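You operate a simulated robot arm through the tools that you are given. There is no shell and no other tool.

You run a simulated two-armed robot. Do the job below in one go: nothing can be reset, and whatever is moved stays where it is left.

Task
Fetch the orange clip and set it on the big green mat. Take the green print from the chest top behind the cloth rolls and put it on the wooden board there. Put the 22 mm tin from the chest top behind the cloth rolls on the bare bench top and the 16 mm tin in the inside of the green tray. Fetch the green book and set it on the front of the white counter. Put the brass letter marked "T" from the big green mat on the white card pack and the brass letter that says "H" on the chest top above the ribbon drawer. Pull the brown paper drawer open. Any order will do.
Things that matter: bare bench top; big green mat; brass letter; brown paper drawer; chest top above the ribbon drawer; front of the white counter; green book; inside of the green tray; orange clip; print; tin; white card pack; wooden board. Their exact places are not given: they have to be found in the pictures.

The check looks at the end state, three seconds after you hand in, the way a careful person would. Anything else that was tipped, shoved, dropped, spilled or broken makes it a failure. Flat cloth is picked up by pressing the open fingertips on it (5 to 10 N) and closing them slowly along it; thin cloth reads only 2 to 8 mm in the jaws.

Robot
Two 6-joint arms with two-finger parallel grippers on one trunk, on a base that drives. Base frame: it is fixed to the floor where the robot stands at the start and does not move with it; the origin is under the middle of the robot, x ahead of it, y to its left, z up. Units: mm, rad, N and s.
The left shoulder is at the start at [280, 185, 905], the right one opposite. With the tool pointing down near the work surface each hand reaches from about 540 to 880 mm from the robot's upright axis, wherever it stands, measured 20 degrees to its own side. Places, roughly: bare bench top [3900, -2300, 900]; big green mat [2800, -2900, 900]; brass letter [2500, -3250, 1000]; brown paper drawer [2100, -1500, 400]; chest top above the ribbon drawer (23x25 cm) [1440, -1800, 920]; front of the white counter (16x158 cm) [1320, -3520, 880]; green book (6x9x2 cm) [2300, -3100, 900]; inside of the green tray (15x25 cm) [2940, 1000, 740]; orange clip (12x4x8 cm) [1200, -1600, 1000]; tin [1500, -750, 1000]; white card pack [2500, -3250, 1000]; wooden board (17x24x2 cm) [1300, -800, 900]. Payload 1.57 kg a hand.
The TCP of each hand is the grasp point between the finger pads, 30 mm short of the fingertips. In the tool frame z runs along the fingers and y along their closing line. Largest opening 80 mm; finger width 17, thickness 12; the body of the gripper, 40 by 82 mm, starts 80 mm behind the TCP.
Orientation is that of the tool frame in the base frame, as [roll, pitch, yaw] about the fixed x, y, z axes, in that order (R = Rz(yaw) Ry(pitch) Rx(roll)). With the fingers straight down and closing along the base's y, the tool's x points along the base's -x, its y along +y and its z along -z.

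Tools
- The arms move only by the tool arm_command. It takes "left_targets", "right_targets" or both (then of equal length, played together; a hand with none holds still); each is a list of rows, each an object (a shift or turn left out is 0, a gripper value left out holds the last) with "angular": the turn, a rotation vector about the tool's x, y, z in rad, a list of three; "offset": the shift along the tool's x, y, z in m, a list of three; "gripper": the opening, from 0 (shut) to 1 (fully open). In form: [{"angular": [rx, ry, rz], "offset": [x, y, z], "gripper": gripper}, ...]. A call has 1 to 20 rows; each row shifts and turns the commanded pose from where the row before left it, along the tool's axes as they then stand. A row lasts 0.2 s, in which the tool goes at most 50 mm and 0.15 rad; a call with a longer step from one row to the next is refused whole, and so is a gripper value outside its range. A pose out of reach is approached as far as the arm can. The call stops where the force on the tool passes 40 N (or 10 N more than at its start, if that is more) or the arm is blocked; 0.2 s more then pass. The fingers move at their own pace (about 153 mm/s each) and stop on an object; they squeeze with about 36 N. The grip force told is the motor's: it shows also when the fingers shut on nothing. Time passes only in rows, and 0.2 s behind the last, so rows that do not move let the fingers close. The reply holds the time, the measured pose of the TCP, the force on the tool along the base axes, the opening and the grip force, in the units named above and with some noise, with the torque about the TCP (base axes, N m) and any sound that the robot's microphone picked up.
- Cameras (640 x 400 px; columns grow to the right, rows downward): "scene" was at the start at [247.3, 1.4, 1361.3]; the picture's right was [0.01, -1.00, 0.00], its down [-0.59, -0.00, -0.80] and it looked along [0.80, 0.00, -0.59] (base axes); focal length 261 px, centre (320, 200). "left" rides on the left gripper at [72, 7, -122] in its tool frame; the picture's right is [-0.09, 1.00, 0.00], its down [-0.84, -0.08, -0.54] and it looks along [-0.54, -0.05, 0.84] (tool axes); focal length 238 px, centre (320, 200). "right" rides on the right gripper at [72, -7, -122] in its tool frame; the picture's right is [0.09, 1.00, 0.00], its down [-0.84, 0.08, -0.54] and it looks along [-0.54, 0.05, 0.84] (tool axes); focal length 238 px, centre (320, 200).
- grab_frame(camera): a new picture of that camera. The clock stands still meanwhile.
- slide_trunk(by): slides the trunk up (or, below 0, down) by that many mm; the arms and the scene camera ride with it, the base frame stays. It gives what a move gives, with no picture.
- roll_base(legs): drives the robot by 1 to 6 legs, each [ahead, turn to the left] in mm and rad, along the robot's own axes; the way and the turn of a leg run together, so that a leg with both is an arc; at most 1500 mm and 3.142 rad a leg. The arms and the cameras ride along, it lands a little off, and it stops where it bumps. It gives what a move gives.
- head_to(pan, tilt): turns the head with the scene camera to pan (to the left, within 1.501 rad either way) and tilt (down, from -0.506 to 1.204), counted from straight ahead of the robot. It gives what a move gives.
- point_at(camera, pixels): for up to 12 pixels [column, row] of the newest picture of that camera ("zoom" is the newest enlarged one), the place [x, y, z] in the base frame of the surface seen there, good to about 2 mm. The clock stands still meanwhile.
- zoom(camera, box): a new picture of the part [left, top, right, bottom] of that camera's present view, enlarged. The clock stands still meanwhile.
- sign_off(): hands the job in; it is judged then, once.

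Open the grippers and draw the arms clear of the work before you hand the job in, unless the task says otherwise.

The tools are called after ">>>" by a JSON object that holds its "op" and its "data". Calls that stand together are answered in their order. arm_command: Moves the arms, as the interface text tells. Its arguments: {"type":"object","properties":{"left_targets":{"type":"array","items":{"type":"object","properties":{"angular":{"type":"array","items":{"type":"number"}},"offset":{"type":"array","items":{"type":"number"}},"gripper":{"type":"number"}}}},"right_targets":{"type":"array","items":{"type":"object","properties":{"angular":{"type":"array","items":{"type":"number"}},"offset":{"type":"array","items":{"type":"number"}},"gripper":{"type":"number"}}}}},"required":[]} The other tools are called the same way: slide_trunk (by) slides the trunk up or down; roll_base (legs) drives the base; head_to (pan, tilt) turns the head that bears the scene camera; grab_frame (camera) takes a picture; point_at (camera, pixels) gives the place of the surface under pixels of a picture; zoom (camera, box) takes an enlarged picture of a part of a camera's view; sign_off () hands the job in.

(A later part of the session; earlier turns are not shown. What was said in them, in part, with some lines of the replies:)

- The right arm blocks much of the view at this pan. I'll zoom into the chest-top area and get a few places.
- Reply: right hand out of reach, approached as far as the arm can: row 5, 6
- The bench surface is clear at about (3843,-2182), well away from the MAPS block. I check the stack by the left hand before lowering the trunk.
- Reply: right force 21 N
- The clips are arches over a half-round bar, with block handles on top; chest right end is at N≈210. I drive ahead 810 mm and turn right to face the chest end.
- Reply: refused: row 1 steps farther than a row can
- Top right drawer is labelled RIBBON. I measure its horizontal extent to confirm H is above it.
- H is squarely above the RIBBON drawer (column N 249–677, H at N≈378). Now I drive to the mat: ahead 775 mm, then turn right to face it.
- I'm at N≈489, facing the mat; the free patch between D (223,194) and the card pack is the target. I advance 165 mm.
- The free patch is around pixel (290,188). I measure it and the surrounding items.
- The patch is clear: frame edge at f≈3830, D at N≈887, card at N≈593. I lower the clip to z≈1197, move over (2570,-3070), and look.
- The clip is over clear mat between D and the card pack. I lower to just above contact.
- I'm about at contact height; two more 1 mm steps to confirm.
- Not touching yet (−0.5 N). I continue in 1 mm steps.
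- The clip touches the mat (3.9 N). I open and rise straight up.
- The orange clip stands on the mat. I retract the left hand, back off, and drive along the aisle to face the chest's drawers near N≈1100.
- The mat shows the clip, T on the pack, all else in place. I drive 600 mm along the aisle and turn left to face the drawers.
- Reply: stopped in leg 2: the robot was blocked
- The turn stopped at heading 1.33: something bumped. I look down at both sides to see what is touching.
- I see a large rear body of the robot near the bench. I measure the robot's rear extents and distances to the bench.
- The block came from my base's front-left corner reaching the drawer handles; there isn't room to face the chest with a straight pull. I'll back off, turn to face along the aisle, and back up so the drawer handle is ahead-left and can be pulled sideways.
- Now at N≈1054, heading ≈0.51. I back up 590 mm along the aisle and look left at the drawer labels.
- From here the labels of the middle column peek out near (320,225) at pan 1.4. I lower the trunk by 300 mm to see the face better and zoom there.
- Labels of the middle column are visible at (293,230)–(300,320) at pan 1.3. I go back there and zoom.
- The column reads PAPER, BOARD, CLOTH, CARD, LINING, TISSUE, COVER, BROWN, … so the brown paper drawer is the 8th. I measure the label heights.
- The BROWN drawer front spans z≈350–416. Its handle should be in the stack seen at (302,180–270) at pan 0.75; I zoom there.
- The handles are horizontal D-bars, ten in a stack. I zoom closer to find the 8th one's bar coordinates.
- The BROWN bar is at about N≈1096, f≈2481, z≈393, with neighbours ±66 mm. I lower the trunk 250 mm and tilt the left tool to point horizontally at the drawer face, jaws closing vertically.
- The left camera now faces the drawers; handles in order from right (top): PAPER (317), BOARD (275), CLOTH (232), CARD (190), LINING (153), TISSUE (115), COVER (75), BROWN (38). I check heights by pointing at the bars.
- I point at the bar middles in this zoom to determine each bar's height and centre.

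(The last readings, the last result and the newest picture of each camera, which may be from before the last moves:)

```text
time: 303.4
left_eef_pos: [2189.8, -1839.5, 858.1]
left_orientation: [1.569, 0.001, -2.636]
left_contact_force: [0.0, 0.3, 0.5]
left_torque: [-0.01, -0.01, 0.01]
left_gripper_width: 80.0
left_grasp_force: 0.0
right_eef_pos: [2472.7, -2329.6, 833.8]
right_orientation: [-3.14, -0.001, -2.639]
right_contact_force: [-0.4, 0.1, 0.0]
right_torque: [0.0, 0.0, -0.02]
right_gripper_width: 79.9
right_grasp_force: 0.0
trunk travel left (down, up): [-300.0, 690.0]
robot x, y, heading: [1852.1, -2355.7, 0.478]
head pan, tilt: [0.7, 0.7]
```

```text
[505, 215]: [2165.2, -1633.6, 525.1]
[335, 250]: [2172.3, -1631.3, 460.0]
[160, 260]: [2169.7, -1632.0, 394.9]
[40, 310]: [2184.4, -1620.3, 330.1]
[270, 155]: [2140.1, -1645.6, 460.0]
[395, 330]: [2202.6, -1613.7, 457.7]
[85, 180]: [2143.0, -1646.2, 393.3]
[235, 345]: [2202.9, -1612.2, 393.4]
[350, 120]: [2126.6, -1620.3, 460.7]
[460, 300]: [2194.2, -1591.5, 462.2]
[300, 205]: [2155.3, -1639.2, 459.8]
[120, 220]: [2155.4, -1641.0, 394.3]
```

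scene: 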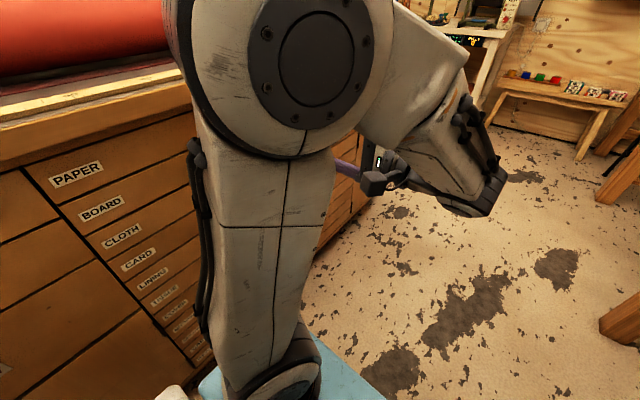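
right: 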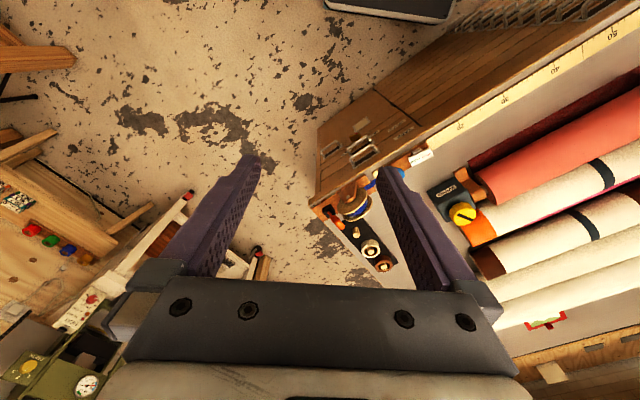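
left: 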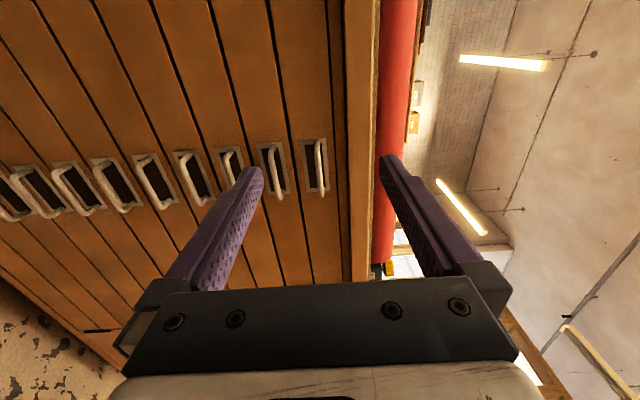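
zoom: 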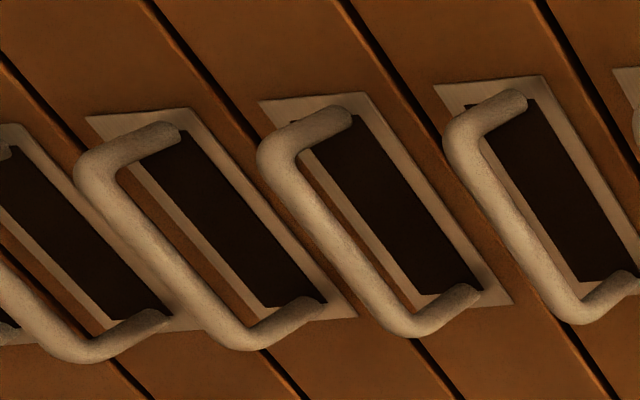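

BROWN bar: centre ≈(2173,-1629,394), about 69 mm long, between COVER (460) and ENDPAPER (330). I lower the left hand to z≈394 at a safe standoff, jaws narrowed, in two steps.

>>> {"op": "arm_command", "data": {"left_targets": [{"offset": [-0.0087, -0.0464, 0.0], "gripper": 0.5}, {"offset": [-0.0087, -0.0464, 0.0]}, {"offset": [-0.0087, -0.0464, 0.0]}, {"offset": [-0.0087, -0.0464, 0.0]}, {"offset": [-0.0087, -0.0464, 0.0]}, {}]}}

>>> {"op": "grab_frame", "data": {"camera": "left"}}

>>> {"op": "grab_frame", "data": {"camera": "scene"}}

```text
time: 304.8
left_eef_pos: [2227.4, -1816.5, 625.7]
left_orientation: [1.573, 0.0, -2.633]
left_contact_force: [-0.2, 0.4, 1.1]
left_torque: [-0.02, 0.01, -0.03]
left_gripper_width: 40.4
left_grasp_force: 0.0
right_eef_pos: [2471.6, -2329.6, 834.3]
right_orientation: [3.141, -0.002, -2.639]
right_contact_force: [1.0, -0.1, 0.3]
right_torque: [0.01, -0.01, 0.02]
right_gripper_width: 80.0
right_grasp_force: 0.1
trunk travel left (down, up): [-300.0, 690.0]
robot x, y, heading: [1852.5, -2357.4, 0.472]
head pan, tilt: [0.7, 0.7]
```

```text
taken
```

left: 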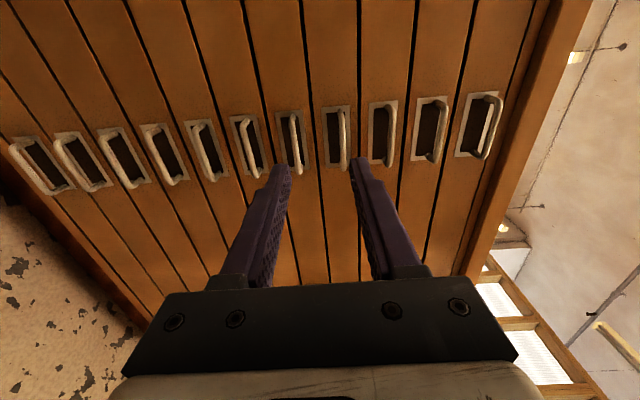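

```text
taken
```

scene: 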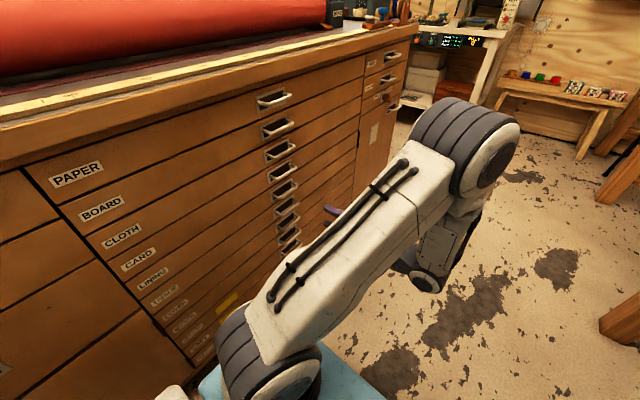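

Eleven handles are visible; BROWN, the 8th from the top, is at (165,155). I continue down to z≈394.

>>> {"op": "arm_command", "data": {"left_targets": [{"offset": [-0.0087, -0.0464, 0.0]}, {"offset": [-0.0087, -0.0464, 0.0]}, {"offset": [-0.0087, -0.0464, 0.0]}, {"offset": [-0.0087, -0.0464, 0.0]}, {"offset": [-0.0087, -0.0464, 0.0]}, {}]}}

>>> {"op": "grab_frame", "data": {"camera": "left"}}

>>> {"op": "grab_frame", "data": {"camera": "scene"}}

```text
time: 306.2
left_eef_pos: [2265.1, -1798.7, 392.1]
left_orientation: [1.572, 0.0, -2.634]
left_contact_force: [-0.8, -0.4, 0.7]
left_torque: [-0.01, 0.02, 0.0]
left_gripper_width: 40.1
left_grasp_force: 0.1
right_eef_pos: [2471.7, -2330.1, 834.4]
right_orientation: [-3.14, -0.002, -2.638]
right_contact_force: [-0.1, 0.0, 0.3]
right_torque: [-0.01, 0.03, 0.04]
right_gripper_width: 80.2
right_grasp_force: 0.1
trunk travel left (down, up): [-300.0, 690.0]
robot x, y, heading: [1849.6, -2358.5, 0.471]
head pan, tilt: [0.7, 0.7]
```

```text
taken
```

left: 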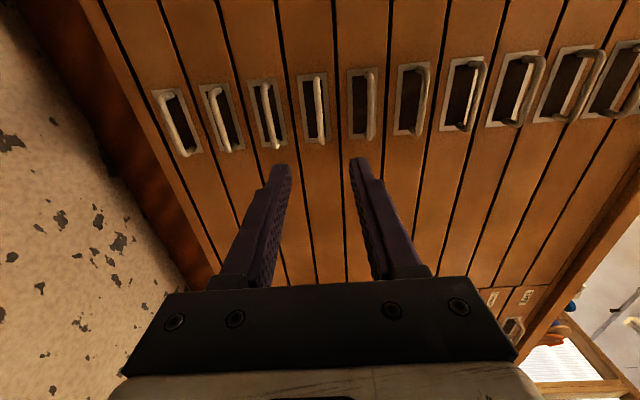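

```text
taken
```

scene: 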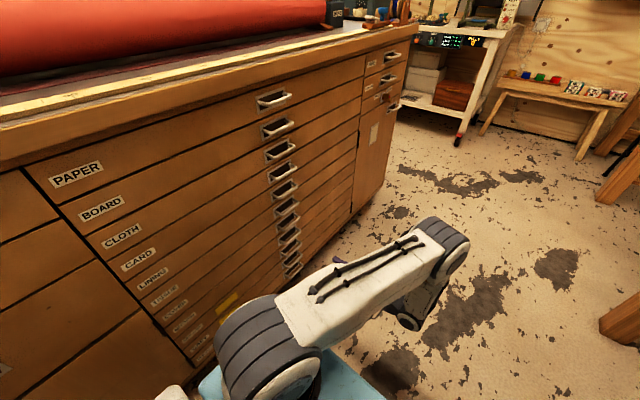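

The bars now appear at x = 178, 222, 270, 317, 362, …; I verify which one is at z≈394.

>>> {"op": "point_at", "data": {"camera": "left", "pixels": [[320, 105], [371, 105], [272, 115], [316, 80], [320, 135], [328, 110], [305, 110], [320, 140]]}}

>>> {"op": "zoom", "data": {"camera": "left", "box": [270, 60, 370, 160]}}

```text
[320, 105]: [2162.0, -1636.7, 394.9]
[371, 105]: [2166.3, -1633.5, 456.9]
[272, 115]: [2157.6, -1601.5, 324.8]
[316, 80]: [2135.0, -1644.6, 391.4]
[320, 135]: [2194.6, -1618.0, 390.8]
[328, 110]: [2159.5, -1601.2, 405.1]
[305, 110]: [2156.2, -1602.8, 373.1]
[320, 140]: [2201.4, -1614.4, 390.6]
```

```text
4.00 times, centred on (320, 110) of left
```

zoom: 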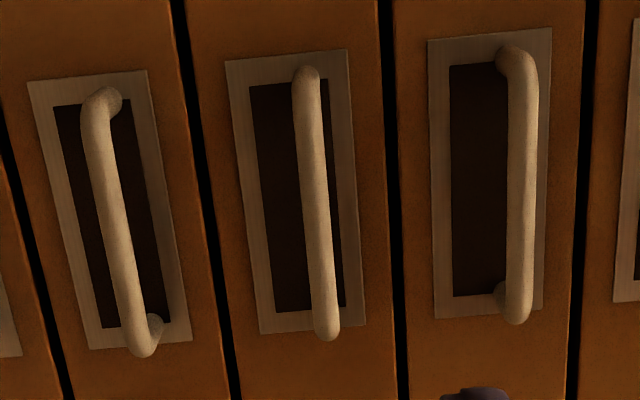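

BROWN's bar is dead ahead (z≈393, N≈1094); TCP is at N≈1096, z=392, f=2676. I advance 140 mm and check the view.

>>> {"op": "arm_command", "data": {"left_targets": [{"offset": [0.001, 0.001, 0.04]}, {"offset": [0, 0, 0.04]}, {"offset": [0, 0, 0.035]}, {"offset": [0, 0, 0.025]}, {}]}}

>>> {"op": "grab_frame", "data": {"camera": "left"}}

```text
time: 307.4
left_eef_pos: [2197.0, -1674.8, 393.4]
left_orientation: [1.572, 0.0, -2.633]
left_contact_force: [0.1, -0.4, 0.3]
left_torque: [0.01, 0.0, -0.02]
left_gripper_width: 40.0
left_grasp_force: 0.0
right_eef_pos: [2472.3, -2329.6, 833.5]
right_orientation: [-3.139, -0.002, -2.639]
right_contact_force: [-0.3, -0.3, -0.3]
right_torque: [-0.01, 0.04, -0.01]
right_gripper_width: 80.0
right_grasp_force: 0.2
trunk travel left (down, up): [-300.0, 690.0]
robot x, y, heading: [1851.0, -2359.5, 0.47]
head pan, tilt: [0.7, 0.7]
```

```text
taken
```

left: 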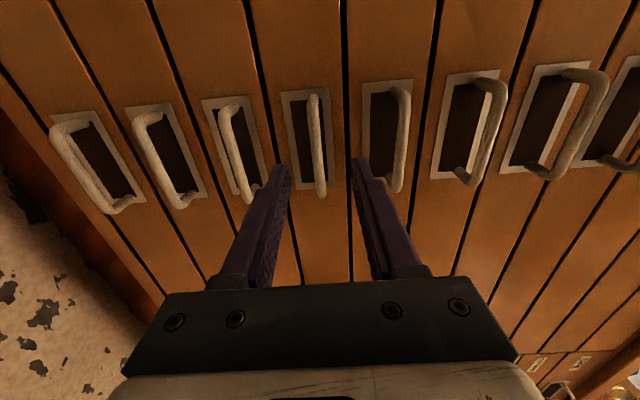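

The bar sits between the fingertips. I advance 48 mm more and close on it.

>>> {"op": "arm_command", "data": {"left_targets": [{"offset": [0.002, 0, 0.03]}, {"offset": [0, 0, 0.018]}, {}, {"gripper": 0.0}, {"gripper": 0.0}, {"gripper": 0.0}]}}

>>> {"op": "grab_frame", "data": {"camera": "left"}}

```text
time: 308.8
left_eef_pos: [2172.5, -1635.8, 391.6]
left_orientation: [1.583, -0.003, -2.636]
left_contact_force: [4.8, 3.0, -29.8]
left_torque: [-0.2, -0.25, -0.85]
left_gripper_width: 8.7
left_grasp_force: 27.5
right_eef_pos: [2472.2, -2329.4, 834.3]
right_orientation: [-3.141, -0.003, -2.64]
right_contact_force: [-0.1, -0.3, -0.8]
right_torque: [0.02, 0.02, 0.03]
right_gripper_width: 79.9
right_grasp_force: 0.0
trunk travel left (down, up): [-300.0, 690.0]
robot x, y, heading: [1854.6, -2353.9, 0.478]
head pan, tilt: [0.7, 0.7]
```

```text
taken
```

left: 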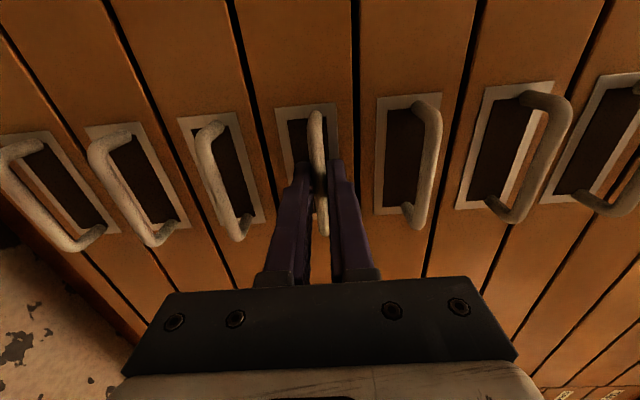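

The bar is gripped (8.7 mm), with a −30 N vertical preload. I relax it by lowering the commanded pose ~2.5 mm.

>>> {"op": "arm_command", "data": {"left_targets": [{"offset": [0, -0.0015, 0]}, {"offset": [0, -0.001, 0]}, {}]}}

```text
time: 309.6
left_eef_pos: [2171.6, -1635.5, 391.5]
left_orientation: [1.578, -0.001, -2.633]
left_contact_force: [7.6, -8.9, -21.9]
left_torque: [-0.19, -0.14, 0.14]
left_gripper_width: 8.8
left_grasp_force: 27.5
right_eef_pos: [2473.7, -2330.2, 834.9]
right_orientation: [-3.139, -0.002, -2.64]
right_contact_force: [0.6, 0.1, 0.2]
right_torque: [-0.03, 0.01, -0.02]
right_gripper_width: 79.8
right_grasp_force: 0.0
trunk travel left (down, up): [-300.0, 690.0]
robot x, y, heading: [1850.9, -2358.9, 0.478]
head pan, tilt: [0.7, 0.7]
```

Still −22 N; I lower a bit more.

>>> {"op": "arm_command", "data": {"left_targets": [{"offset": [0, -0.0015, 0]}, {"offset": [0, -0.001, 0]}, {}]}}

```text
time: 310.4
left_eef_pos: [2171.0, -1635.8, 390.2]
left_orientation: [1.569, 0.001, -2.635]
left_contact_force: [3.1, -16.7, -2.2]
left_torque: [-0.02, 0.03, -0.15]
left_gripper_width: 8.8
left_grasp_force: 27.5
right_eef_pos: [2471.4, -2331.5, 835.3]
right_orientation: [-3.141, -0.002, -2.639]
right_contact_force: [0.3, 0.1, -1.2]
right_torque: [-0.02, 0.01, 0.01]
right_gripper_width: 80.1
right_grasp_force: 0.0
trunk travel left (down, up): [-300.0, 690.0]
robot x, y, heading: [1847.9, -2354.2, 0.478]
head pan, tilt: [0.7, 0.7]
```

Vertical load is gone. I begin pulling outward gently, 20 mm in total.

>>> {"op": "arm_command", "data": {"left_targets": [{"offset": [0, 0, -0.004]}, {"offset": [0, 0, -0.005]}, {"offset": [0, 0, -0.005]}, {"offset": [0, 0, -0.006]}, {}]}}

>>> {"op": "grab_frame", "data": {"camera": "left"}}

```text
time: 311.6
left_eef_pos: [2180.9, -1652.7, 391.1]
left_orientation: [1.57, 0.001, -2.634]
left_contact_force: [-2.4, 0.2, 7.4]
left_torque: [0.03, 0.06, 0.88]
left_gripper_width: 8.8
left_grasp_force: 27.4
right_eef_pos: [2472.0, -2330.1, 833.5]
right_orientation: [-3.141, -0.002, -2.64]
right_contact_force: [0.3, 0.7, 0.0]
right_torque: [0.02, 0.0, -0.02]
right_gripper_width: 79.9
right_grasp_force: 0.0
trunk travel left (down, up): [-300.0, 690.0]
robot x, y, heading: [1853.4, -2357.7, 0.479]
head pan, tilt: [0.7, 0.7]
```

```text
taken
```

left: 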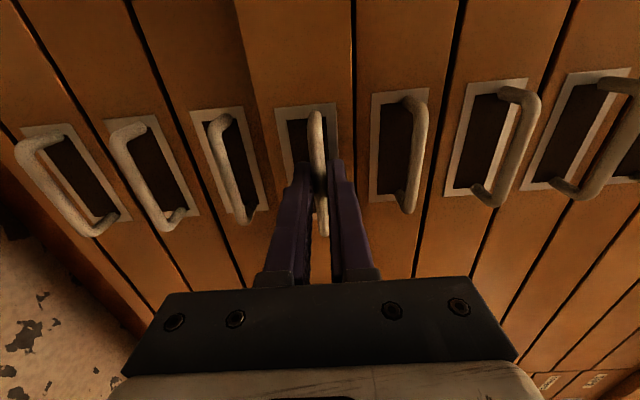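

The drawer is moving: its front edge now stands out. I keep pulling, 160 mm more.

>>> {"op": "arm_command", "data": {"left_targets": [{"offset": [0, 0, -0.01]}, {"offset": [0, 0, -0.015]}, {"offset": [0, 0, -0.02]}, {"offset": [0, 0, -0.02]}, {"offset": [0, 0, -0.02]}, {"offset": [0, 0, -0.02]}, {"offset": [0, 0, -0.02]}, {"offset": [0, 0, -0.02]}, {"offset": [0, 0, -0.015]}, {}]}}

>>> {"op": "grab_frame", "data": {"camera": "left"}}

>>> {"op": "grab_frame", "data": {"camera": "scene"}}

```text
time: 313.8
left_eef_pos: [2259.7, -1793.4, 390.8]
left_orientation: [1.572, 0.001, -2.641]
left_contact_force: [20.3, 10.5, -1.8]
left_torque: [-0.06, 0.03, 0.12]
left_gripper_width: 8.7
left_grasp_force: 27.3
right_eef_pos: [2472.0, -2329.1, 834.0]
right_orientation: [-3.14, -0.001, -2.639]
right_contact_force: [0.9, -1.0, -0.5]
right_torque: [0.03, 0.01, 0.0]
right_gripper_width: 80.0
right_grasp_force: 0.2
trunk travel left (down, up): [-300.0, 690.0]
robot x, y, heading: [1847.8, -2359.2, 0.478]
head pan, tilt: [0.7, 0.7]
```

```text
taken
```

left: 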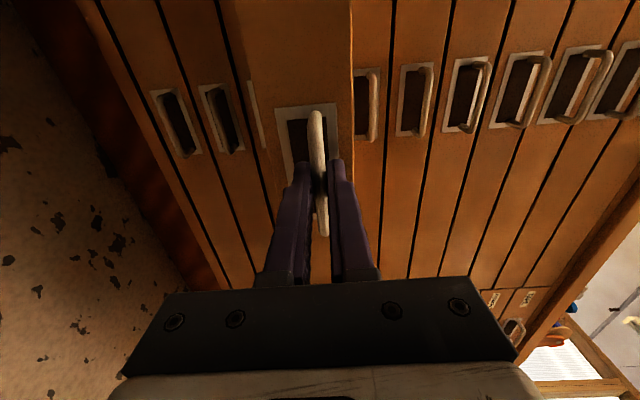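

```text
taken
```

scene: 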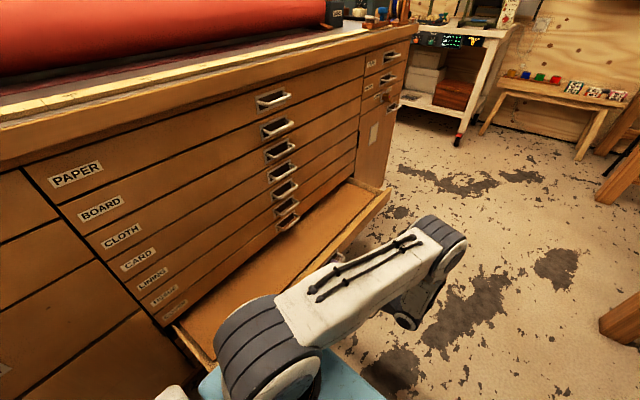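

The drawer is open about 180 mm, but its near end is approaching my base's left side. I'll release, back the hand off, move the robot back ~190 mm out of the drawer's span, and re-grip to open it further.

>>> {"op": "arm_command", "data": {"left_targets": [{"offset": [-0.0015, 0, 0]}, {"gripper": 0.5}, {"gripper": 0.5}, {"offset": [0, 0, -0.02]}, {"offset": [0, 0, -0.04]}, {"offset": [0, 0, -0.04]}, {}]}}

>>> {"op": "grab_frame", "data": {"camera": "left"}}

>>> {"op": "roll_base", "data": {"legs": [[-190, 0]]}}

>>> {"op": "slide_trunk", "data": {"by": -150}}

>>> {"op": "grab_frame", "data": {"camera": "scene"}}

>>> {"op": "grab_frame", "data": {"camera": "left"}}

```text
time: 315.4
left_eef_pos: [2308.5, -1878.8, 392.1]
left_orientation: [1.572, 0.0, -2.633]
left_contact_force: [-1.0, 0.4, -0.6]
left_torque: [-0.04, -0.01, -0.04]
left_gripper_width: 40.2
left_grasp_force: 0.0
right_eef_pos: [2472.7, -2330.1, 834.2]
right_orientation: [-3.14, -0.004, -2.637]
right_contact_force: [1.0, -0.2, -0.4]
right_torque: [-0.03, -0.03, 0.01]
right_gripper_width: 80.1
right_grasp_force: 0.1
trunk travel left (down, up): [-300.0, 690.0]
robot x, y, heading: [1848.9, -2357.1, 0.476]
head pan, tilt: [0.7, 0.7]
```

```text
taken
```

left: 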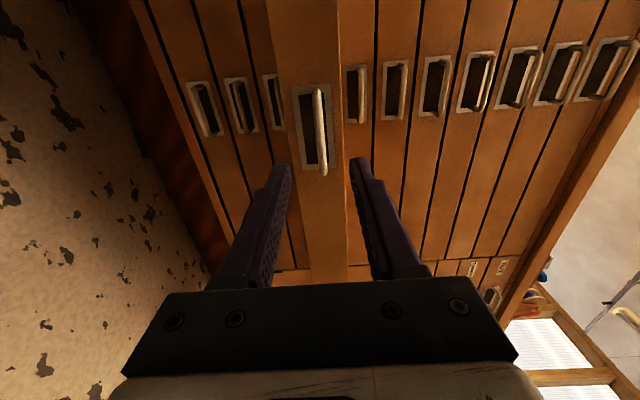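

```text
time: 316.9
left_eef_pos: [2140.1, -1965.3, 391.3]
left_orientation: [1.571, -0.001, -2.638]
left_contact_force: [0.0, 0.0, 0.2]
left_torque: [0.04, -0.02, -0.02]
left_gripper_width: 40.1
left_grasp_force: 0.1
right_eef_pos: [2304.5, -2417.7, 834.8]
right_orientation: [-3.14, -0.002, -2.642]
right_contact_force: [-0.6, -0.5, 0.5]
right_torque: [0.0, 0.02, 0.03]
right_gripper_width: 79.9
right_grasp_force: 0.0
trunk travel left (down, up): [-300.0, 690.0]
robot x, y, heading: [1679.9, -2447.5, 0.471]
head pan, tilt: [0.7, 0.7]
```

```text
time: 318.7
left_eef_pos: [2140.7, -1966.9, 242.5]
left_orientation: [1.573, 0.0, -2.637]
left_contact_force: [-0.1, -0.7, -0.8]
left_torque: [0.01, 0.01, 0.01]
left_gripper_width: 39.8
left_grasp_force: 0.1
right_eef_pos: [2303.9, -2419.1, 684.3]
right_orientation: [-3.14, 0.001, -2.642]
right_contact_force: [-0.2, -0.2, -0.3]
right_torque: [-0.01, 0.01, -0.04]
right_gripper_width: 80.2
right_grasp_force: 0.1
trunk travel left (down, up): [-150.0, 840.0]
robot x, y, heading: [1685.2, -2446.4, 0.475]
head pan, tilt: [0.7, 0.7]
```

```text
taken
```

scene: 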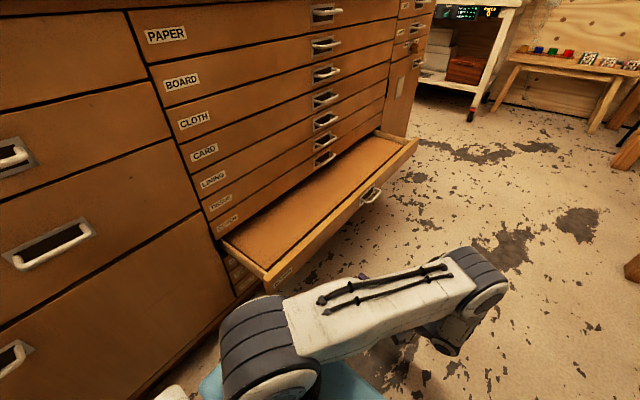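

```text
taken
```

left: 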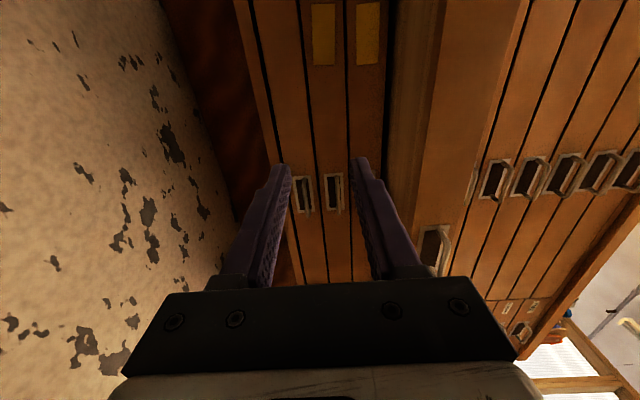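

The BROWN drawer stands open (seven closed labels PAPER–COVER above it). I measure the handle's new place at scene (371,195) for re-gripping.

>>> {"op": "zoom", "data": {"camera": "scene", "box": [340, 170, 404, 220]}}

>>> {"op": "point_at", "data": {"camera": "zoom", "pixels": [[320, 220], [260, 262], [385, 195], [300, 245], [350, 218], [200, 300], [330, 100], [480, 80]]}}

```text
8.00 times, centred on (372, 195) of scene
```

zoom: 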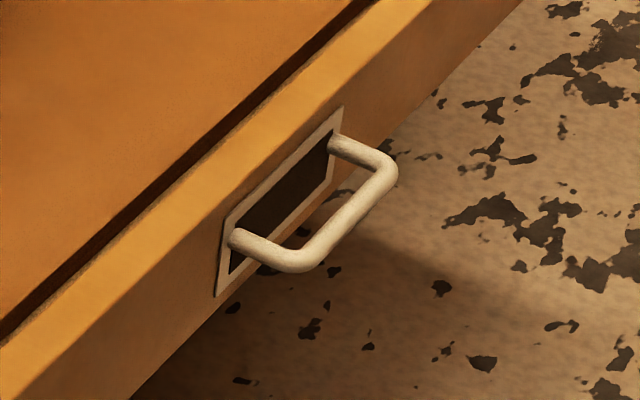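

```text
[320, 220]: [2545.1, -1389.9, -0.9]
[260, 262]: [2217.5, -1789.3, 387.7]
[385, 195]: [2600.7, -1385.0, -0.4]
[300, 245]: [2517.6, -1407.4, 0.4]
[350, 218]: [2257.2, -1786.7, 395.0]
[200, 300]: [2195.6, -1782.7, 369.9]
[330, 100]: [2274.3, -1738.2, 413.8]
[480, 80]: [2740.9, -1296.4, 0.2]
```

The bar is at about N≈1096, f≈2661, z≈393. I raise the left hand and shift along to be in line with it at a ~100 mm standoff.

>>> {"op": "arm_command", "data": {"left_targets": [{"offset": [0, 0.0374, 0]}, {"offset": [0, 0.0374, 0]}, {"offset": [0, 0.0374, 0]}, {"offset": [0, 0.0374, 0]}, {"offset": [-0.0476, 0, 0.0006]}, {"offset": [-0.0476, 0, 0.0006]}, {"offset": [-0.0476, 0, 0.0006]}, {"offset": [-0.0476, 0, 0.0006]}, {"angular": [0, 0.0095, 0]}, {}]}}

>>> {"op": "grab_frame", "data": {"camera": "left"}}

>>> {"op": "grab_frame", "data": {"camera": "scene"}}

```text
time: 320.9
left_eef_pos: [2307.9, -1871.7, 388.6]
left_orientation: [1.572, -0.002, -2.626]
left_contact_force: [-0.1, 0.7, -0.2]
left_torque: [0.01, -0.03, -0.02]
left_gripper_width: 40.1
left_grasp_force: 0.1
right_eef_pos: [2304.4, -2417.7, 684.1]
right_orientation: [-3.141, -0.002, -2.641]
right_contact_force: [-0.6, 0.4, 0.3]
right_torque: [0.0, 0.02, 0.02]
right_gripper_width: 80.2
right_grasp_force: 0.0
trunk travel left (down, up): [-150.0, 840.0]
robot x, y, heading: [1685.7, -2442.5, 0.475]
head pan, tilt: [0.7, 0.7]
```

```text
taken
```

left: 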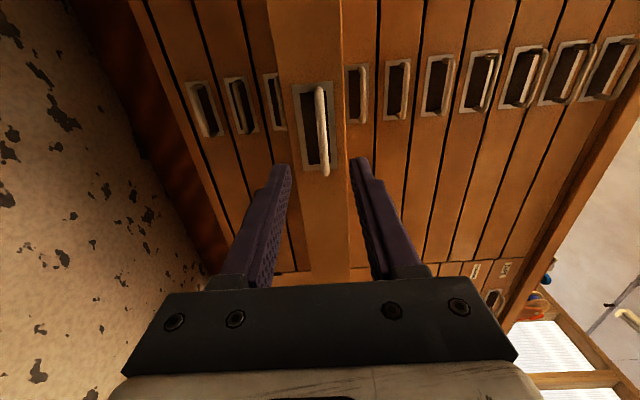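

```text
taken
```

scene: 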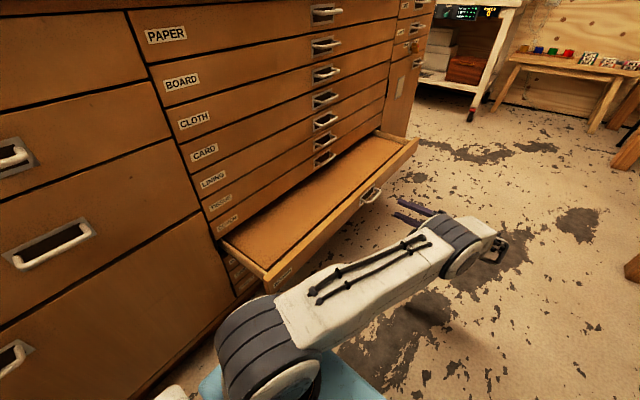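

The bar is in front of the fingers at (321,130). I measure its ends and height in the left picture.

>>> {"op": "point_at", "data": {"camera": "left", "pixels": [[322, 130], [319, 95], [325, 170], [322, 110], [324, 150]]}}

```text
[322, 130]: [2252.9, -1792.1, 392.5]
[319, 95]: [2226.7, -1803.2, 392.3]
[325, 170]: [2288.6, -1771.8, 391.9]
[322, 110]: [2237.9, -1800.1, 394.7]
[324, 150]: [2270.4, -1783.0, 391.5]
```

Bar centre ≈(2257.6,-1787.5,391.5), 98 mm ahead and aligned. I advance 90 mm, raise 2 mm, and grip.

>>> {"op": "arm_command", "data": {"left_targets": [{"offset": [0.002, 0.0018, 0.04]}, {"offset": [0, 0, 0.03]}, {"offset": [0, 0, 0.02]}, {}, {"gripper": 0.0}, {"gripper": 0.0}, {"gripper": 0.0}]}}

>>> {"op": "grab_frame", "data": {"camera": "left"}}

```text
time: 322.5
left_eef_pos: [2260.8, -1794.5, 390.9]
left_orientation: [1.571, 0.001, -2.628]
left_contact_force: [-1.4, 1.3, 4.7]
left_torque: [0.04, 0.05, -0.35]
left_gripper_width: 8.8
left_grasp_force: 27.4
right_eef_pos: [2303.5, -2418.3, 684.4]
right_orientation: [-3.141, -0.001, -2.643]
right_contact_force: [0.5, -0.5, 0.6]
right_torque: [0.01, 0.01, -0.01]
right_gripper_width: 79.9
right_grasp_force: 0.1
trunk travel left (down, up): [-150.0, 840.0]
robot x, y, heading: [1681.7, -2444.8, 0.473]
head pan, tilt: [0.7, 0.7]
```

```text
taken
```

left: 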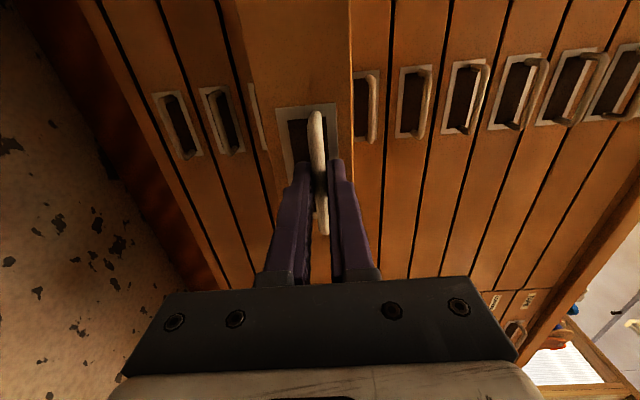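

Gripped cleanly with low forces. Before pulling further I check the clearance between the drawer's near end (268,283) and my left shoulder drum.

>>> {"op": "head_to", "data": {"pan": 0.9, "tilt": 1.0}}

>>> {"op": "grab_frame", "data": {"camera": "scene"}}

>>> {"op": "zoom", "data": {"camera": "scene", "box": [150, 100, 470, 300]}}

```text
time: 323.3
left_eef_pos: [2260.8, -1795.1, 390.6]
left_orientation: [1.57, 0.001, -2.627]
left_contact_force: [-0.4, 1.8, 4.8]
left_torque: [0.05, 0.07, 0.15]
left_gripper_width: 8.6
left_grasp_force: 27.3
right_eef_pos: [2304.6, -2417.4, 684.0]
right_orientation: [-3.141, -0.002, -2.642]
right_contact_force: [0.0, -1.0, 0.6]
right_torque: [0.01, -0.01, -0.01]
right_gripper_width: 79.9
right_grasp_force: 0.1
trunk travel left (down, up): [-150.0, 840.0]
robot x, y, heading: [1681.8, -2439.4, 0.47]
head pan, tilt: [0.901, 1.0]
```

```text
taken
```

scene: 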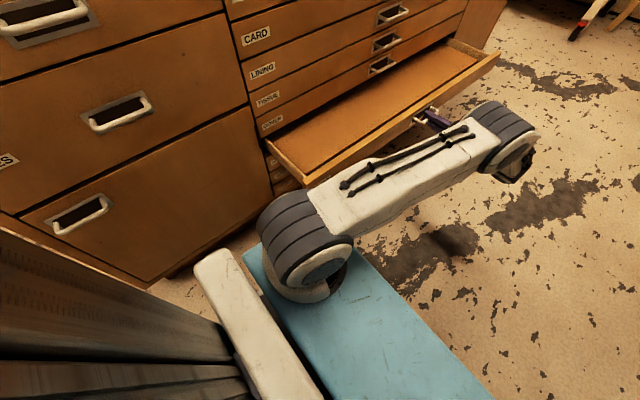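

```text
2.00 times, centred on (310, 200) of scene
```

zoom: 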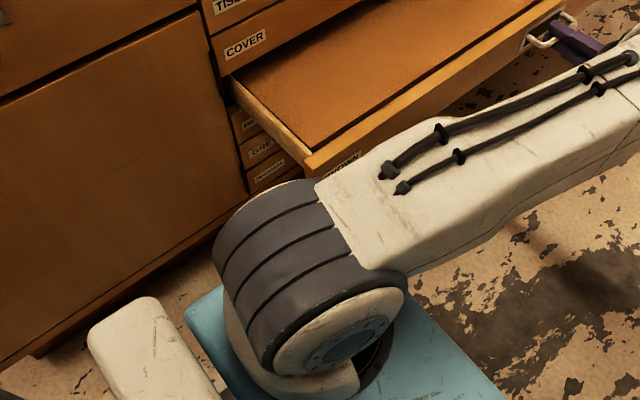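

The drawer corner is close to my upper arm; I measure both to judge clearance.

>>> {"op": "point_at", "data": {"camera": "zoom", "pixels": [[306, 168], [318, 200], [345, 190], [290, 185], [225, 250], [380, 150], [430, 120], [330, 240], [380, 330], [520, 90], [600, 60], [560, 130]]}}

```text
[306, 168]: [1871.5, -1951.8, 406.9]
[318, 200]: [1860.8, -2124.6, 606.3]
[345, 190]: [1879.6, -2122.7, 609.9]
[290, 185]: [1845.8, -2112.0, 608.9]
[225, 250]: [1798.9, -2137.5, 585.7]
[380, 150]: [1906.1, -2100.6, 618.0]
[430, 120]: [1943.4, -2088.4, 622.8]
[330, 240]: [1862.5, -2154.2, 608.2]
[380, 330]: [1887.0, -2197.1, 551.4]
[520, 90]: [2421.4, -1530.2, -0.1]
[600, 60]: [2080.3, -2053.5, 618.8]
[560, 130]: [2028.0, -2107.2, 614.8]
```

The arm link passes ~80+ mm above the drawer's top edge and the shoulder drum stays beyond its end, so I pull another 75 mm and check.

>>> {"op": "arm_command", "data": {"left_targets": [{"offset": [0, 0, -0.008]}, {"offset": [0, 0, -0.012]}, {"offset": [0, 0, -0.018]}, {"offset": [0, 0, -0.018]}, {"offset": [0, 0, -0.012]}, {"offset": [0, 0, -0.007]}, {}]}}

>>> {"op": "grab_frame", "data": {"camera": "scene"}}

```text
time: 324.9
left_eef_pos: [2295.9, -1858.9, 391.5]
left_orientation: [1.571, -0.002, -2.623]
left_contact_force: [-13.3, 21.9, -1.0]
left_torque: [0.02, -0.11, 0.07]
left_gripper_width: 8.5
left_grasp_force: 27.2
right_eef_pos: [2303.6, -2419.2, 684.3]
right_orientation: [-3.138, -0.001, -2.642]
right_contact_force: [-0.5, -0.2, 0.8]
right_torque: [-0.01, 0.0, 0.03]
right_gripper_width: 79.8
right_grasp_force: 0.0
trunk travel left (down, up): [-150.0, 840.0]
robot x, y, heading: [1683.4, -2440.3, 0.479]
head pan, tilt: [0.901, 1.0]
```

```text
taken
```

scene: 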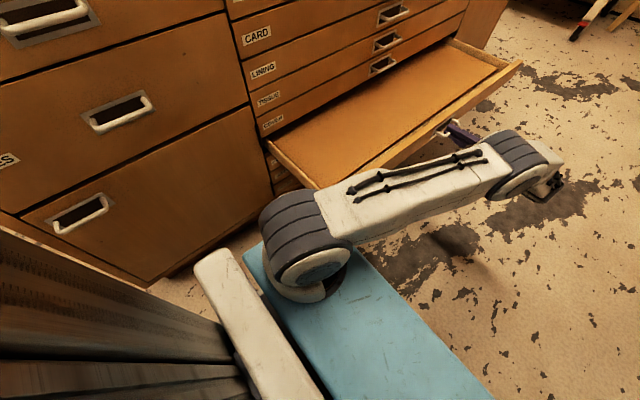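

The drawer is now ~254 mm out, with 25 N of resistance. I try another 15 mm to see whether it is at its stop.

>>> {"op": "arm_command", "data": {"left_targets": [{"offset": [0, 0, -0.003]}, {"offset": [0, 0, -0.003]}, {}]}}

```text
time: 325.7
left_eef_pos: [2300.1, -1864.5, 391.1]
left_orientation: [1.572, -0.002, -2.625]
left_contact_force: [-12.2, 21.5, -8.8]
left_torque: [-0.07, -0.15, 0.04]
left_gripper_width: 8.8
left_grasp_force: 27.2
right_eef_pos: [2304.2, -2418.3, 685.2]
right_orientation: [-3.14, -0.001, -2.642]
right_contact_force: [0.9, -0.4, -0.5]
right_torque: [-0.01, 0.03, -0.01]
right_gripper_width: 80.2
right_grasp_force: 0.2
trunk travel left (down, up): [-150.0, 840.0]
robot x, y, heading: [1685.1, -2442.9, 0.478]
head pan, tilt: [0.901, 1.0]
```

It still slides under steady ~25 N friction. I pull another 50 mm in small steps.

>>> {"op": "arm_command", "data": {"left_targets": [{"offset": [0, 0, -0.008]}, {"offset": [0, 0, -0.01]}, {"offset": [0, 0, -0.01]}, {"offset": [0, 0, -0.01]}, {"offset": [0, 0, -0.008]}, {"offset": [0, 0, -0.005]}, {}]}}

>>> {"op": "grab_frame", "data": {"camera": "scene"}}

>>> {"op": "grab_frame", "data": {"camera": "left"}}

```text
time: 327.3
left_eef_pos: [2325.3, -1910.0, 391.3]
left_orientation: [1.571, -0.001, -2.629]
left_contact_force: [-0.6, 0.8, -0.9]
left_torque: [0.03, -0.04, 0.01]
left_gripper_width: 0.0
left_grasp_force: 21.4
right_eef_pos: [2304.2, -2417.6, 684.4]
right_orientation: [-3.14, -0.002, -2.642]
right_contact_force: [-0.4, 0.4, 0.3]
right_torque: [0.01, 0.02, -0.03]
right_gripper_width: 79.8
right_grasp_force: 0.1
trunk travel left (down, up): [-150.0, 840.0]
robot x, y, heading: [1685.4, -2441.7, 0.469]
head pan, tilt: [0.901, 1.0]
```

```text
taken
```

scene: 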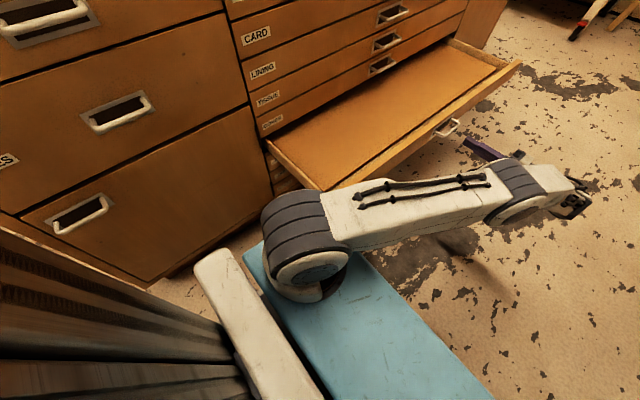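

```text
taken
```

left: 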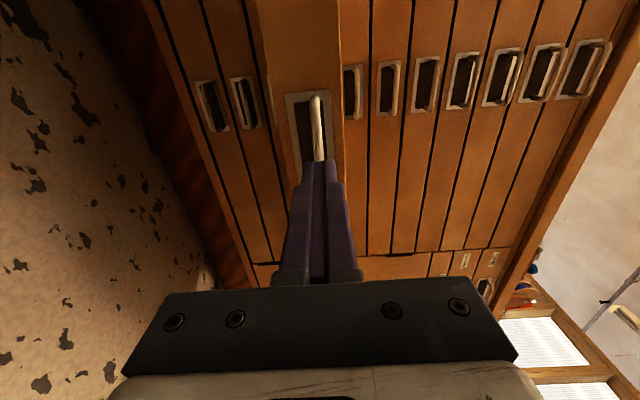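

The fingers slipped off the bar, and the drawer's front is where it was at ~254 mm, so it is at its stop. I measure the front's position to confirm.

>>> {"op": "point_at", "data": {"camera": "scene", "pixels": [[458, 122], [447, 135], [322, 188], [320, 182], [515, 62], [400, 150], [350, 130]]}}

>>> {"op": "point_at", "data": {"camera": "left", "pixels": [[316, 110], [318, 150], [317, 130], [325, 240], [290, 60]]}}

```text
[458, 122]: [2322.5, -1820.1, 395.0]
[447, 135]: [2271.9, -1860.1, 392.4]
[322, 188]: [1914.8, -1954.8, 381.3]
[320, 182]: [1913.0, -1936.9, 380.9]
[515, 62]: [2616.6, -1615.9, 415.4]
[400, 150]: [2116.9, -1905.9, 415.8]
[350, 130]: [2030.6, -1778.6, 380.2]
```

```text
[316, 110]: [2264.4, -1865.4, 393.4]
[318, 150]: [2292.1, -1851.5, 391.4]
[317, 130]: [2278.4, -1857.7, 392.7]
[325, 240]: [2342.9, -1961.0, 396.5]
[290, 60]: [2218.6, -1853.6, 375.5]
```

The drawer is open by ~253 mm, evidently its full travel. I open the jaws, back the hand away outward, and raise it clear.

>>> {"op": "arm_command", "data": {"left_targets": [{"offset": [0, 0, -0.02]}, {"offset": [0, 0, -0.03]}, {"offset": [0, 0, -0.03], "gripper": 1.0}, {"offset": [0, 0.04, 0]}, {"offset": [0, 0.045, 0]}, {"offset": [0, 0.045, 0]}, {"offset": [0, 0.045, 0]}, {"offset": [0, 0.045, 0]}, {"offset": [0, 0.045, 0]}, {"offset": [0, 0.045, 0]}, {"offset": [0, 0.045, 0]}, {}]}}

>>> {"op": "grab_frame", "data": {"camera": "scene"}}

```text
time: 329.9
left_eef_pos: [2313.5, -1916.1, 743.2]
left_orientation: [1.571, 0.0, -2.633]
left_contact_force: [-0.7, -0.1, -0.7]
left_torque: [-0.03, -0.01, -0.03]
left_gripper_width: 79.8
left_grasp_force: 0.0
left hand out of reach, approached as far as the arm can: row 2, 3, 6, 7, 8, 9, 10, 11
right_eef_pos: [2303.7, -2417.9, 683.6]
right_orientation: [-3.139, 0.0, -2.641]
right_contact_force: [-0.2, -0.6, 0.3]
right_torque: [0.02, 0.02, -0.01]
right_gripper_width: 80.0
right_grasp_force: 0.0
trunk travel left (down, up): [-150.0, 840.0]
robot x, y, heading: [1686.3, -2443.3, 0.472]
head pan, tilt: [0.901, 1.0]
```

```text
taken
```

scene: 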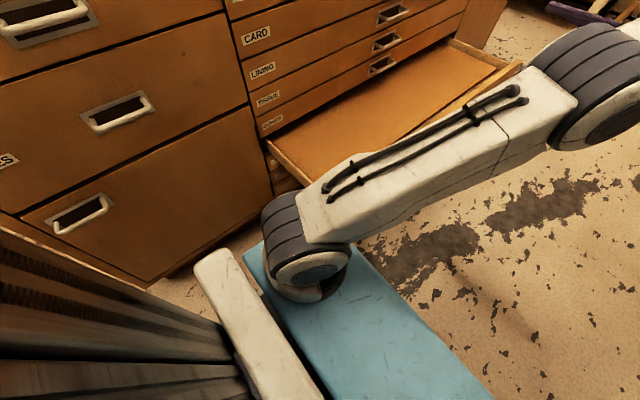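

The hand is up at z≈743 but at its reach limit. I bring it in toward the robot, then tilt the tool back down.

>>> {"op": "arm_command", "data": {"left_targets": [{"offset": [0.045, 0, 0]}, {"offset": [0.045, 0, 0]}, {"offset": [0.045, 0, 0]}, {"offset": [0.045, 0, 0]}, {"offset": [0.04, 0, 0]}, {}]}}

>>> {"op": "slide_trunk", "data": {"by": 200}}

>>> {"op": "arm_command", "data": {"left_targets": [{"angular": [0.1428, 0, 0]}, {"angular": [0.1428, 0, 0]}, {"angular": [0.1428, 0, 0]}, {"angular": [0.1428, 0, 0]}, {"angular": [0.1428, 0, 0]}, {"angular": [0.1428, 0, 0]}, {"angular": [0.1428, 0, 0]}, {"angular": [0.1428, 0, 0]}, {"angular": [0.1428, 0, 0]}, {"angular": [0.1428, 0, 0]}, {"angular": [0.1428, 0, 0]}, {}]}}

>>> {"op": "grab_frame", "data": {"camera": "scene"}}

```text
time: 331.3
left_eef_pos: [2106.6, -1972.8, 720.7]
left_orientation: [1.574, -0.001, -2.631]
left_contact_force: [0.2, 0.2, -0.4]
left_torque: [-0.01, -0.01, 0.0]
left_gripper_width: 80.1
left_grasp_force: 0.1
left hand out of reach, approached as far as the arm can: row 1, 2, 3, 4, 5
right_eef_pos: [2304.7, -2418.3, 683.8]
right_orientation: [-3.14, -0.002, -2.642]
right_contact_force: [0.7, 0.5, 0.1]
right_torque: [-0.01, -0.03, 0.0]
right_gripper_width: 80.0
right_grasp_force: 0.2
trunk travel left (down, up): [-150.0, 840.0]
robot x, y, heading: [1685.0, -2441.6, 0.472]
head pan, tilt: [0.901, 1.0]
```

```text
time: 333.5
left_eef_pos: [2107.2, -1972.2, 921.4]
left_orientation: [1.573, 0.0, -2.63]
left_contact_force: [0.2, 0.2, -1.1]
left_torque: [0.0, -0.04, 0.01]
left_gripper_width: 79.9
left_grasp_force: 0.0
right_eef_pos: [2304.0, -2417.8, 883.8]
right_orientation: [-3.14, 0.0, -2.644]
right_contact_force: [-0.6, -0.4, 0.9]
right_torque: [-0.02, 0.03, -0.01]
right_gripper_width: 80.1
right_grasp_force: 0.1
trunk travel left (down, up): [-350.0, 640.0]
robot x, y, heading: [1687.2, -2445.6, 0.476]
head pan, tilt: [0.901, 1.0]
```

```text
time: 336.1
left_eef_pos: [2107.2, -1970.5, 922.8]
left_orientation: [-3.139, 0.001, -2.631]
left_contact_force: [-0.3, 0.6, 0.3]
left_torque: [0.0, -0.02, -0.04]
left_gripper_width: 80.1
left_grasp_force: 0.1
right_eef_pos: [2303.3, -2417.7, 885.3]
right_orientation: [-3.14, -0.001, -2.643]
right_contact_force: [0.6, -0.4, 0.3]
right_torque: [0.03, -0.01, 0.01]
right_gripper_width: 79.9
right_grasp_force: 0.1
trunk travel left (down, up): [-350.0, 640.0]
robot x, y, heading: [1682.7, -2443.8, 0.473]
head pan, tilt: [0.901, 1.0]
```

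```text
taken
```

scene: 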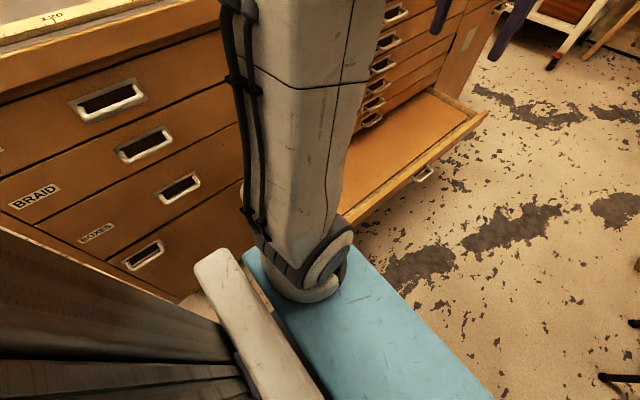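

Both arms are back in neutral poses and the drawer stays open. I back the robot a little, raise the trunk and check the results all around.

>>> {"op": "roll_base", "data": {"legs": [[-150, 0]]}}

>>> {"op": "slide_trunk", "data": {"by": 500}}

>>> {"op": "head_to", "data": {"pan": 1.2, "tilt": 0.75}}

>>> {"op": "grab_frame", "data": {"camera": "scene"}}

>>> {"op": "head_to", "data": {"pan": -1.1, "tilt": 0.7}}

>>> {"op": "grab_frame", "data": {"camera": "scene"}}

>>> {"op": "head_to", "data": {"pan": 0.3, "tilt": 0.6}}

>>> {"op": "grab_frame", "data": {"camera": "scene"}}

```text
time: 337.4
left_eef_pos: [1969.9, -2039.6, 922.0]
left_orientation: [-3.14, 0.0, -2.626]
left_contact_force: [0.7, -0.2, -0.3]
left_torque: [0.02, 0.02, 0.02]
left_gripper_width: 80.0
left_grasp_force: 0.0
right_eef_pos: [2169.7, -2485.2, 882.5]
right_orientation: [-3.141, -0.002, -2.639]
right_contact_force: [-0.1, -0.8, -0.4]
right_torque: [-0.03, 0.02, -0.01]
right_gripper_width: 79.9
right_grasp_force: 0.1
trunk travel left (down, up): [-350.0, 640.0]
robot x, y, heading: [1552.7, -2512.1, 0.474]
head pan, tilt: [0.901, 1.0]
```

```text
refused: 500 is not a number from -400 to 400
```

```text
time: 338.2
left_eef_pos: [1970.1, -2040.2, 921.9]
left_orientation: [-3.141, -0.002, -2.626]
left_contact_force: [0.9, 0.0, 1.0]
left_torque: [0.01, 0.0, -0.03]
left_gripper_width: 80.3
left_grasp_force: 0.1
right_eef_pos: [2169.5, -2485.8, 883.2]
right_orientation: [-3.141, -0.001, -2.638]
right_contact_force: [-1.4, -1.1, -0.4]
right_torque: [-0.01, -0.01, 0.0]
right_gripper_width: 80.0
right_grasp_force: 0.1
trunk travel left (down, up): [-350.0, 640.0]
robot x, y, heading: [1548.8, -2510.7, 0.476]
head pan, tilt: [1.201, 0.75]
```

```text
taken
```

scene: 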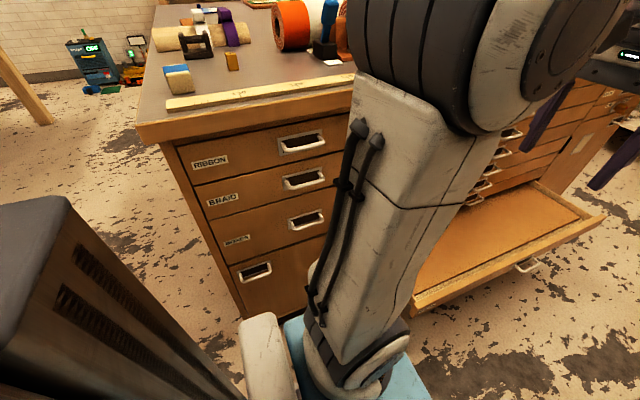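

```text
time: 340.4
left_eef_pos: [1970.2, -2038.4, 922.1]
left_orientation: [-3.141, 0.001, -2.627]
left_contact_force: [-0.4, -0.6, 0.6]
left_torque: [0.02, -0.04, 0.0]
left_gripper_width: 79.8
left_grasp_force: 0.0
right_eef_pos: [2168.3, -2487.1, 883.3]
right_orientation: [-3.14, -0.001, -2.639]
right_contact_force: [0.3, -0.1, 0.3]
right_torque: [-0.01, -0.01, -0.01]
right_gripper_width: 80.1
right_grasp_force: 0.1
trunk travel left (down, up): [-350.0, 640.0]
robot x, y, heading: [1550.1, -2513.9, 0.474]
head pan, tilt: [-1.1, 0.7]
```

```text
taken
```

scene: 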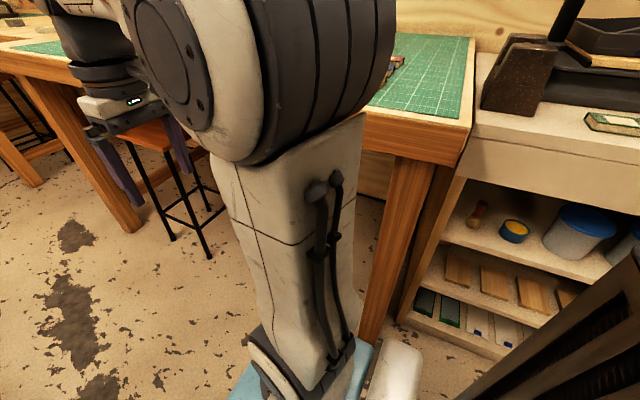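

```text
time: 341.9
left_eef_pos: [1971.4, -2040.0, 922.0]
left_orientation: [-3.141, 0.0, -2.628]
left_contact_force: [-0.8, 0.7, 0.2]
left_torque: [-0.03, -0.01, 0.04]
left_gripper_width: 79.9
left_grasp_force: 0.0
right_eef_pos: [2169.7, -2484.8, 883.9]
right_orientation: [-3.14, -0.002, -2.638]
right_contact_force: [0.0, -0.4, 0.0]
right_torque: [0.02, 0.01, 0.01]
right_gripper_width: 80.2
right_grasp_force: 0.1
trunk travel left (down, up): [-350.0, 640.0]
robot x, y, heading: [1547.0, -2514.1, 0.471]
head pan, tilt: [0.3, 0.6]
```

```text
taken
```

scene: 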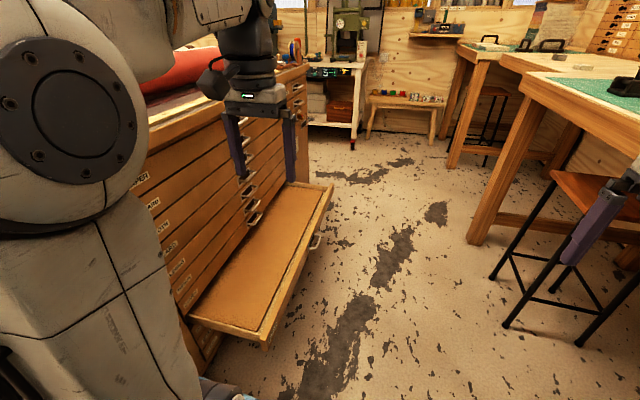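

The drawer is open, H stands on the chest top, the green book lies on the counter. I check that the stool near my earlier bump has not shifted (legs were at about (3021,-2383) and (2783,-2510)).

>>> {"op": "point_at", "data": {"camera": "scene", "pixels": [[507, 325], [493, 277], [579, 343], [520, 310], [475, 240], [265, 345], [320, 240]]}}

>>> {"op": "slide_trunk", "data": {"by": 400}}

>>> {"op": "head_to", "data": {"pan": -0.7, "tilt": 0.6}}

>>> {"op": "grab_frame", "data": {"camera": "scene"}}

```text
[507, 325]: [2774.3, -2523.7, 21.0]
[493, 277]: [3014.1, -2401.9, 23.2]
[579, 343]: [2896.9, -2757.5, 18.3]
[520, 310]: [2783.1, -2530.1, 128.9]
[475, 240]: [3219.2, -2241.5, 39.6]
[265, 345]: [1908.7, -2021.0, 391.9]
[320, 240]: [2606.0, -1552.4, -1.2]
```

```text
time: 345.7
left_eef_pos: [1971.5, -2039.4, 1322.8]
left_orientation: [-3.14, 0.0, -2.627]
left_contact_force: [-0.1, -0.7, -0.2]
left_torque: [-0.04, 0.02, 0.03]
left_gripper_width: 79.9
left_grasp_force: 0.1
right_eef_pos: [2168.8, -2484.8, 1284.5]
right_orientation: [-3.139, -0.002, -2.637]
right_contact_force: [-0.1, -0.5, -0.1]
right_torque: [-0.01, 0.01, 0.02]
right_gripper_width: 80.0
right_grasp_force: 0.0
trunk travel left (down, up): [-750.0, 240.0]
robot x, y, heading: [1550.2, -2512.8, 0.475]
head pan, tilt: [0.3, 0.6]
```

```text
time: 347.0
left_eef_pos: [1969.9, -2039.0, 1323.0]
left_orientation: [-3.139, 0.001, -2.628]
left_contact_force: [-0.3, 0.6, 0.0]
left_torque: [-0.01, -0.01, -0.03]
left_gripper_width: 80.0
left_grasp_force: 0.0
right_eef_pos: [2169.0, -2484.7, 1285.7]
right_orientation: [-3.138, -0.002, -2.639]
right_contact_force: [-1.0, 0.3, 0.0]
right_torque: [0.02, -0.01, -0.02]
right_gripper_width: 80.1
right_grasp_force: 0.1
trunk travel left (down, up): [-750.0, 240.0]
robot x, y, heading: [1551.2, -2512.2, 0.472]
head pan, tilt: [-0.7, 0.6]
```

```text
taken
```

scene: 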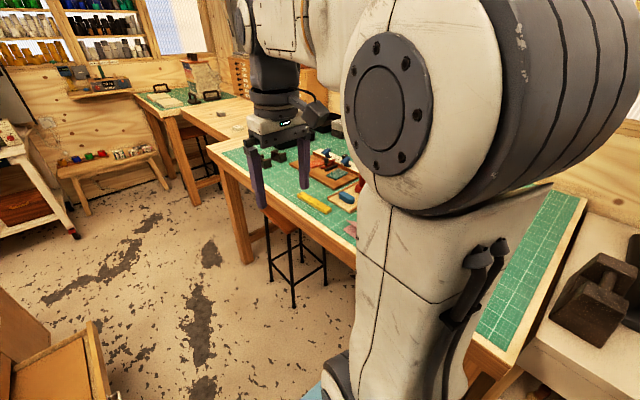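

All readings are quiet, both grippers are open and the arms are clear; the stool stands where it was, and the last pictures show every item in its place with the BROWN drawer open. I hand the job in.

>>> {"op": "sign_off", "data": {}}

```text
The job is handed in.
```

I finished every part of the job and handed it in; no verdict has come back yet. I checked each placement by camera just after making it.

| Item | Where it is now |
|---|---|
| Green print | Flat and centred on the wooden board |
| 16 mm tin | Inside the green tray |
| 22 mm tin | On the bare bench top, clear of the "MAPS" block |
| Brass letter T | Standing on the white card pack |
| Green book | Flat on the front of the white counter |
| Brass letter H | Standing on the chest top, above the drawer labelled "RIBBON" |
| Orange clip | Standing on the big green mat, between the letter D and the card pack |
| Brown paper drawer (labelled "BROWN") | Open about 253 mm |

- **Drawer opening:** at about 253 mm the drawer stopped moving and the handle slipped out of the grip. I took that as its end stop but did not confirm it.
- **Base bump:** one turn in the aisle was blocked when the base bumped into something. It was most likely the front-left corner against the closed drawer handles. Afterwards I saw nothing moved or tipped on the chest. The stool behind measured within about 2 cm of its earlier position, and its legs are further away than I reckon the base can reach.

Both grippers were open and the arms clear when I handed in.
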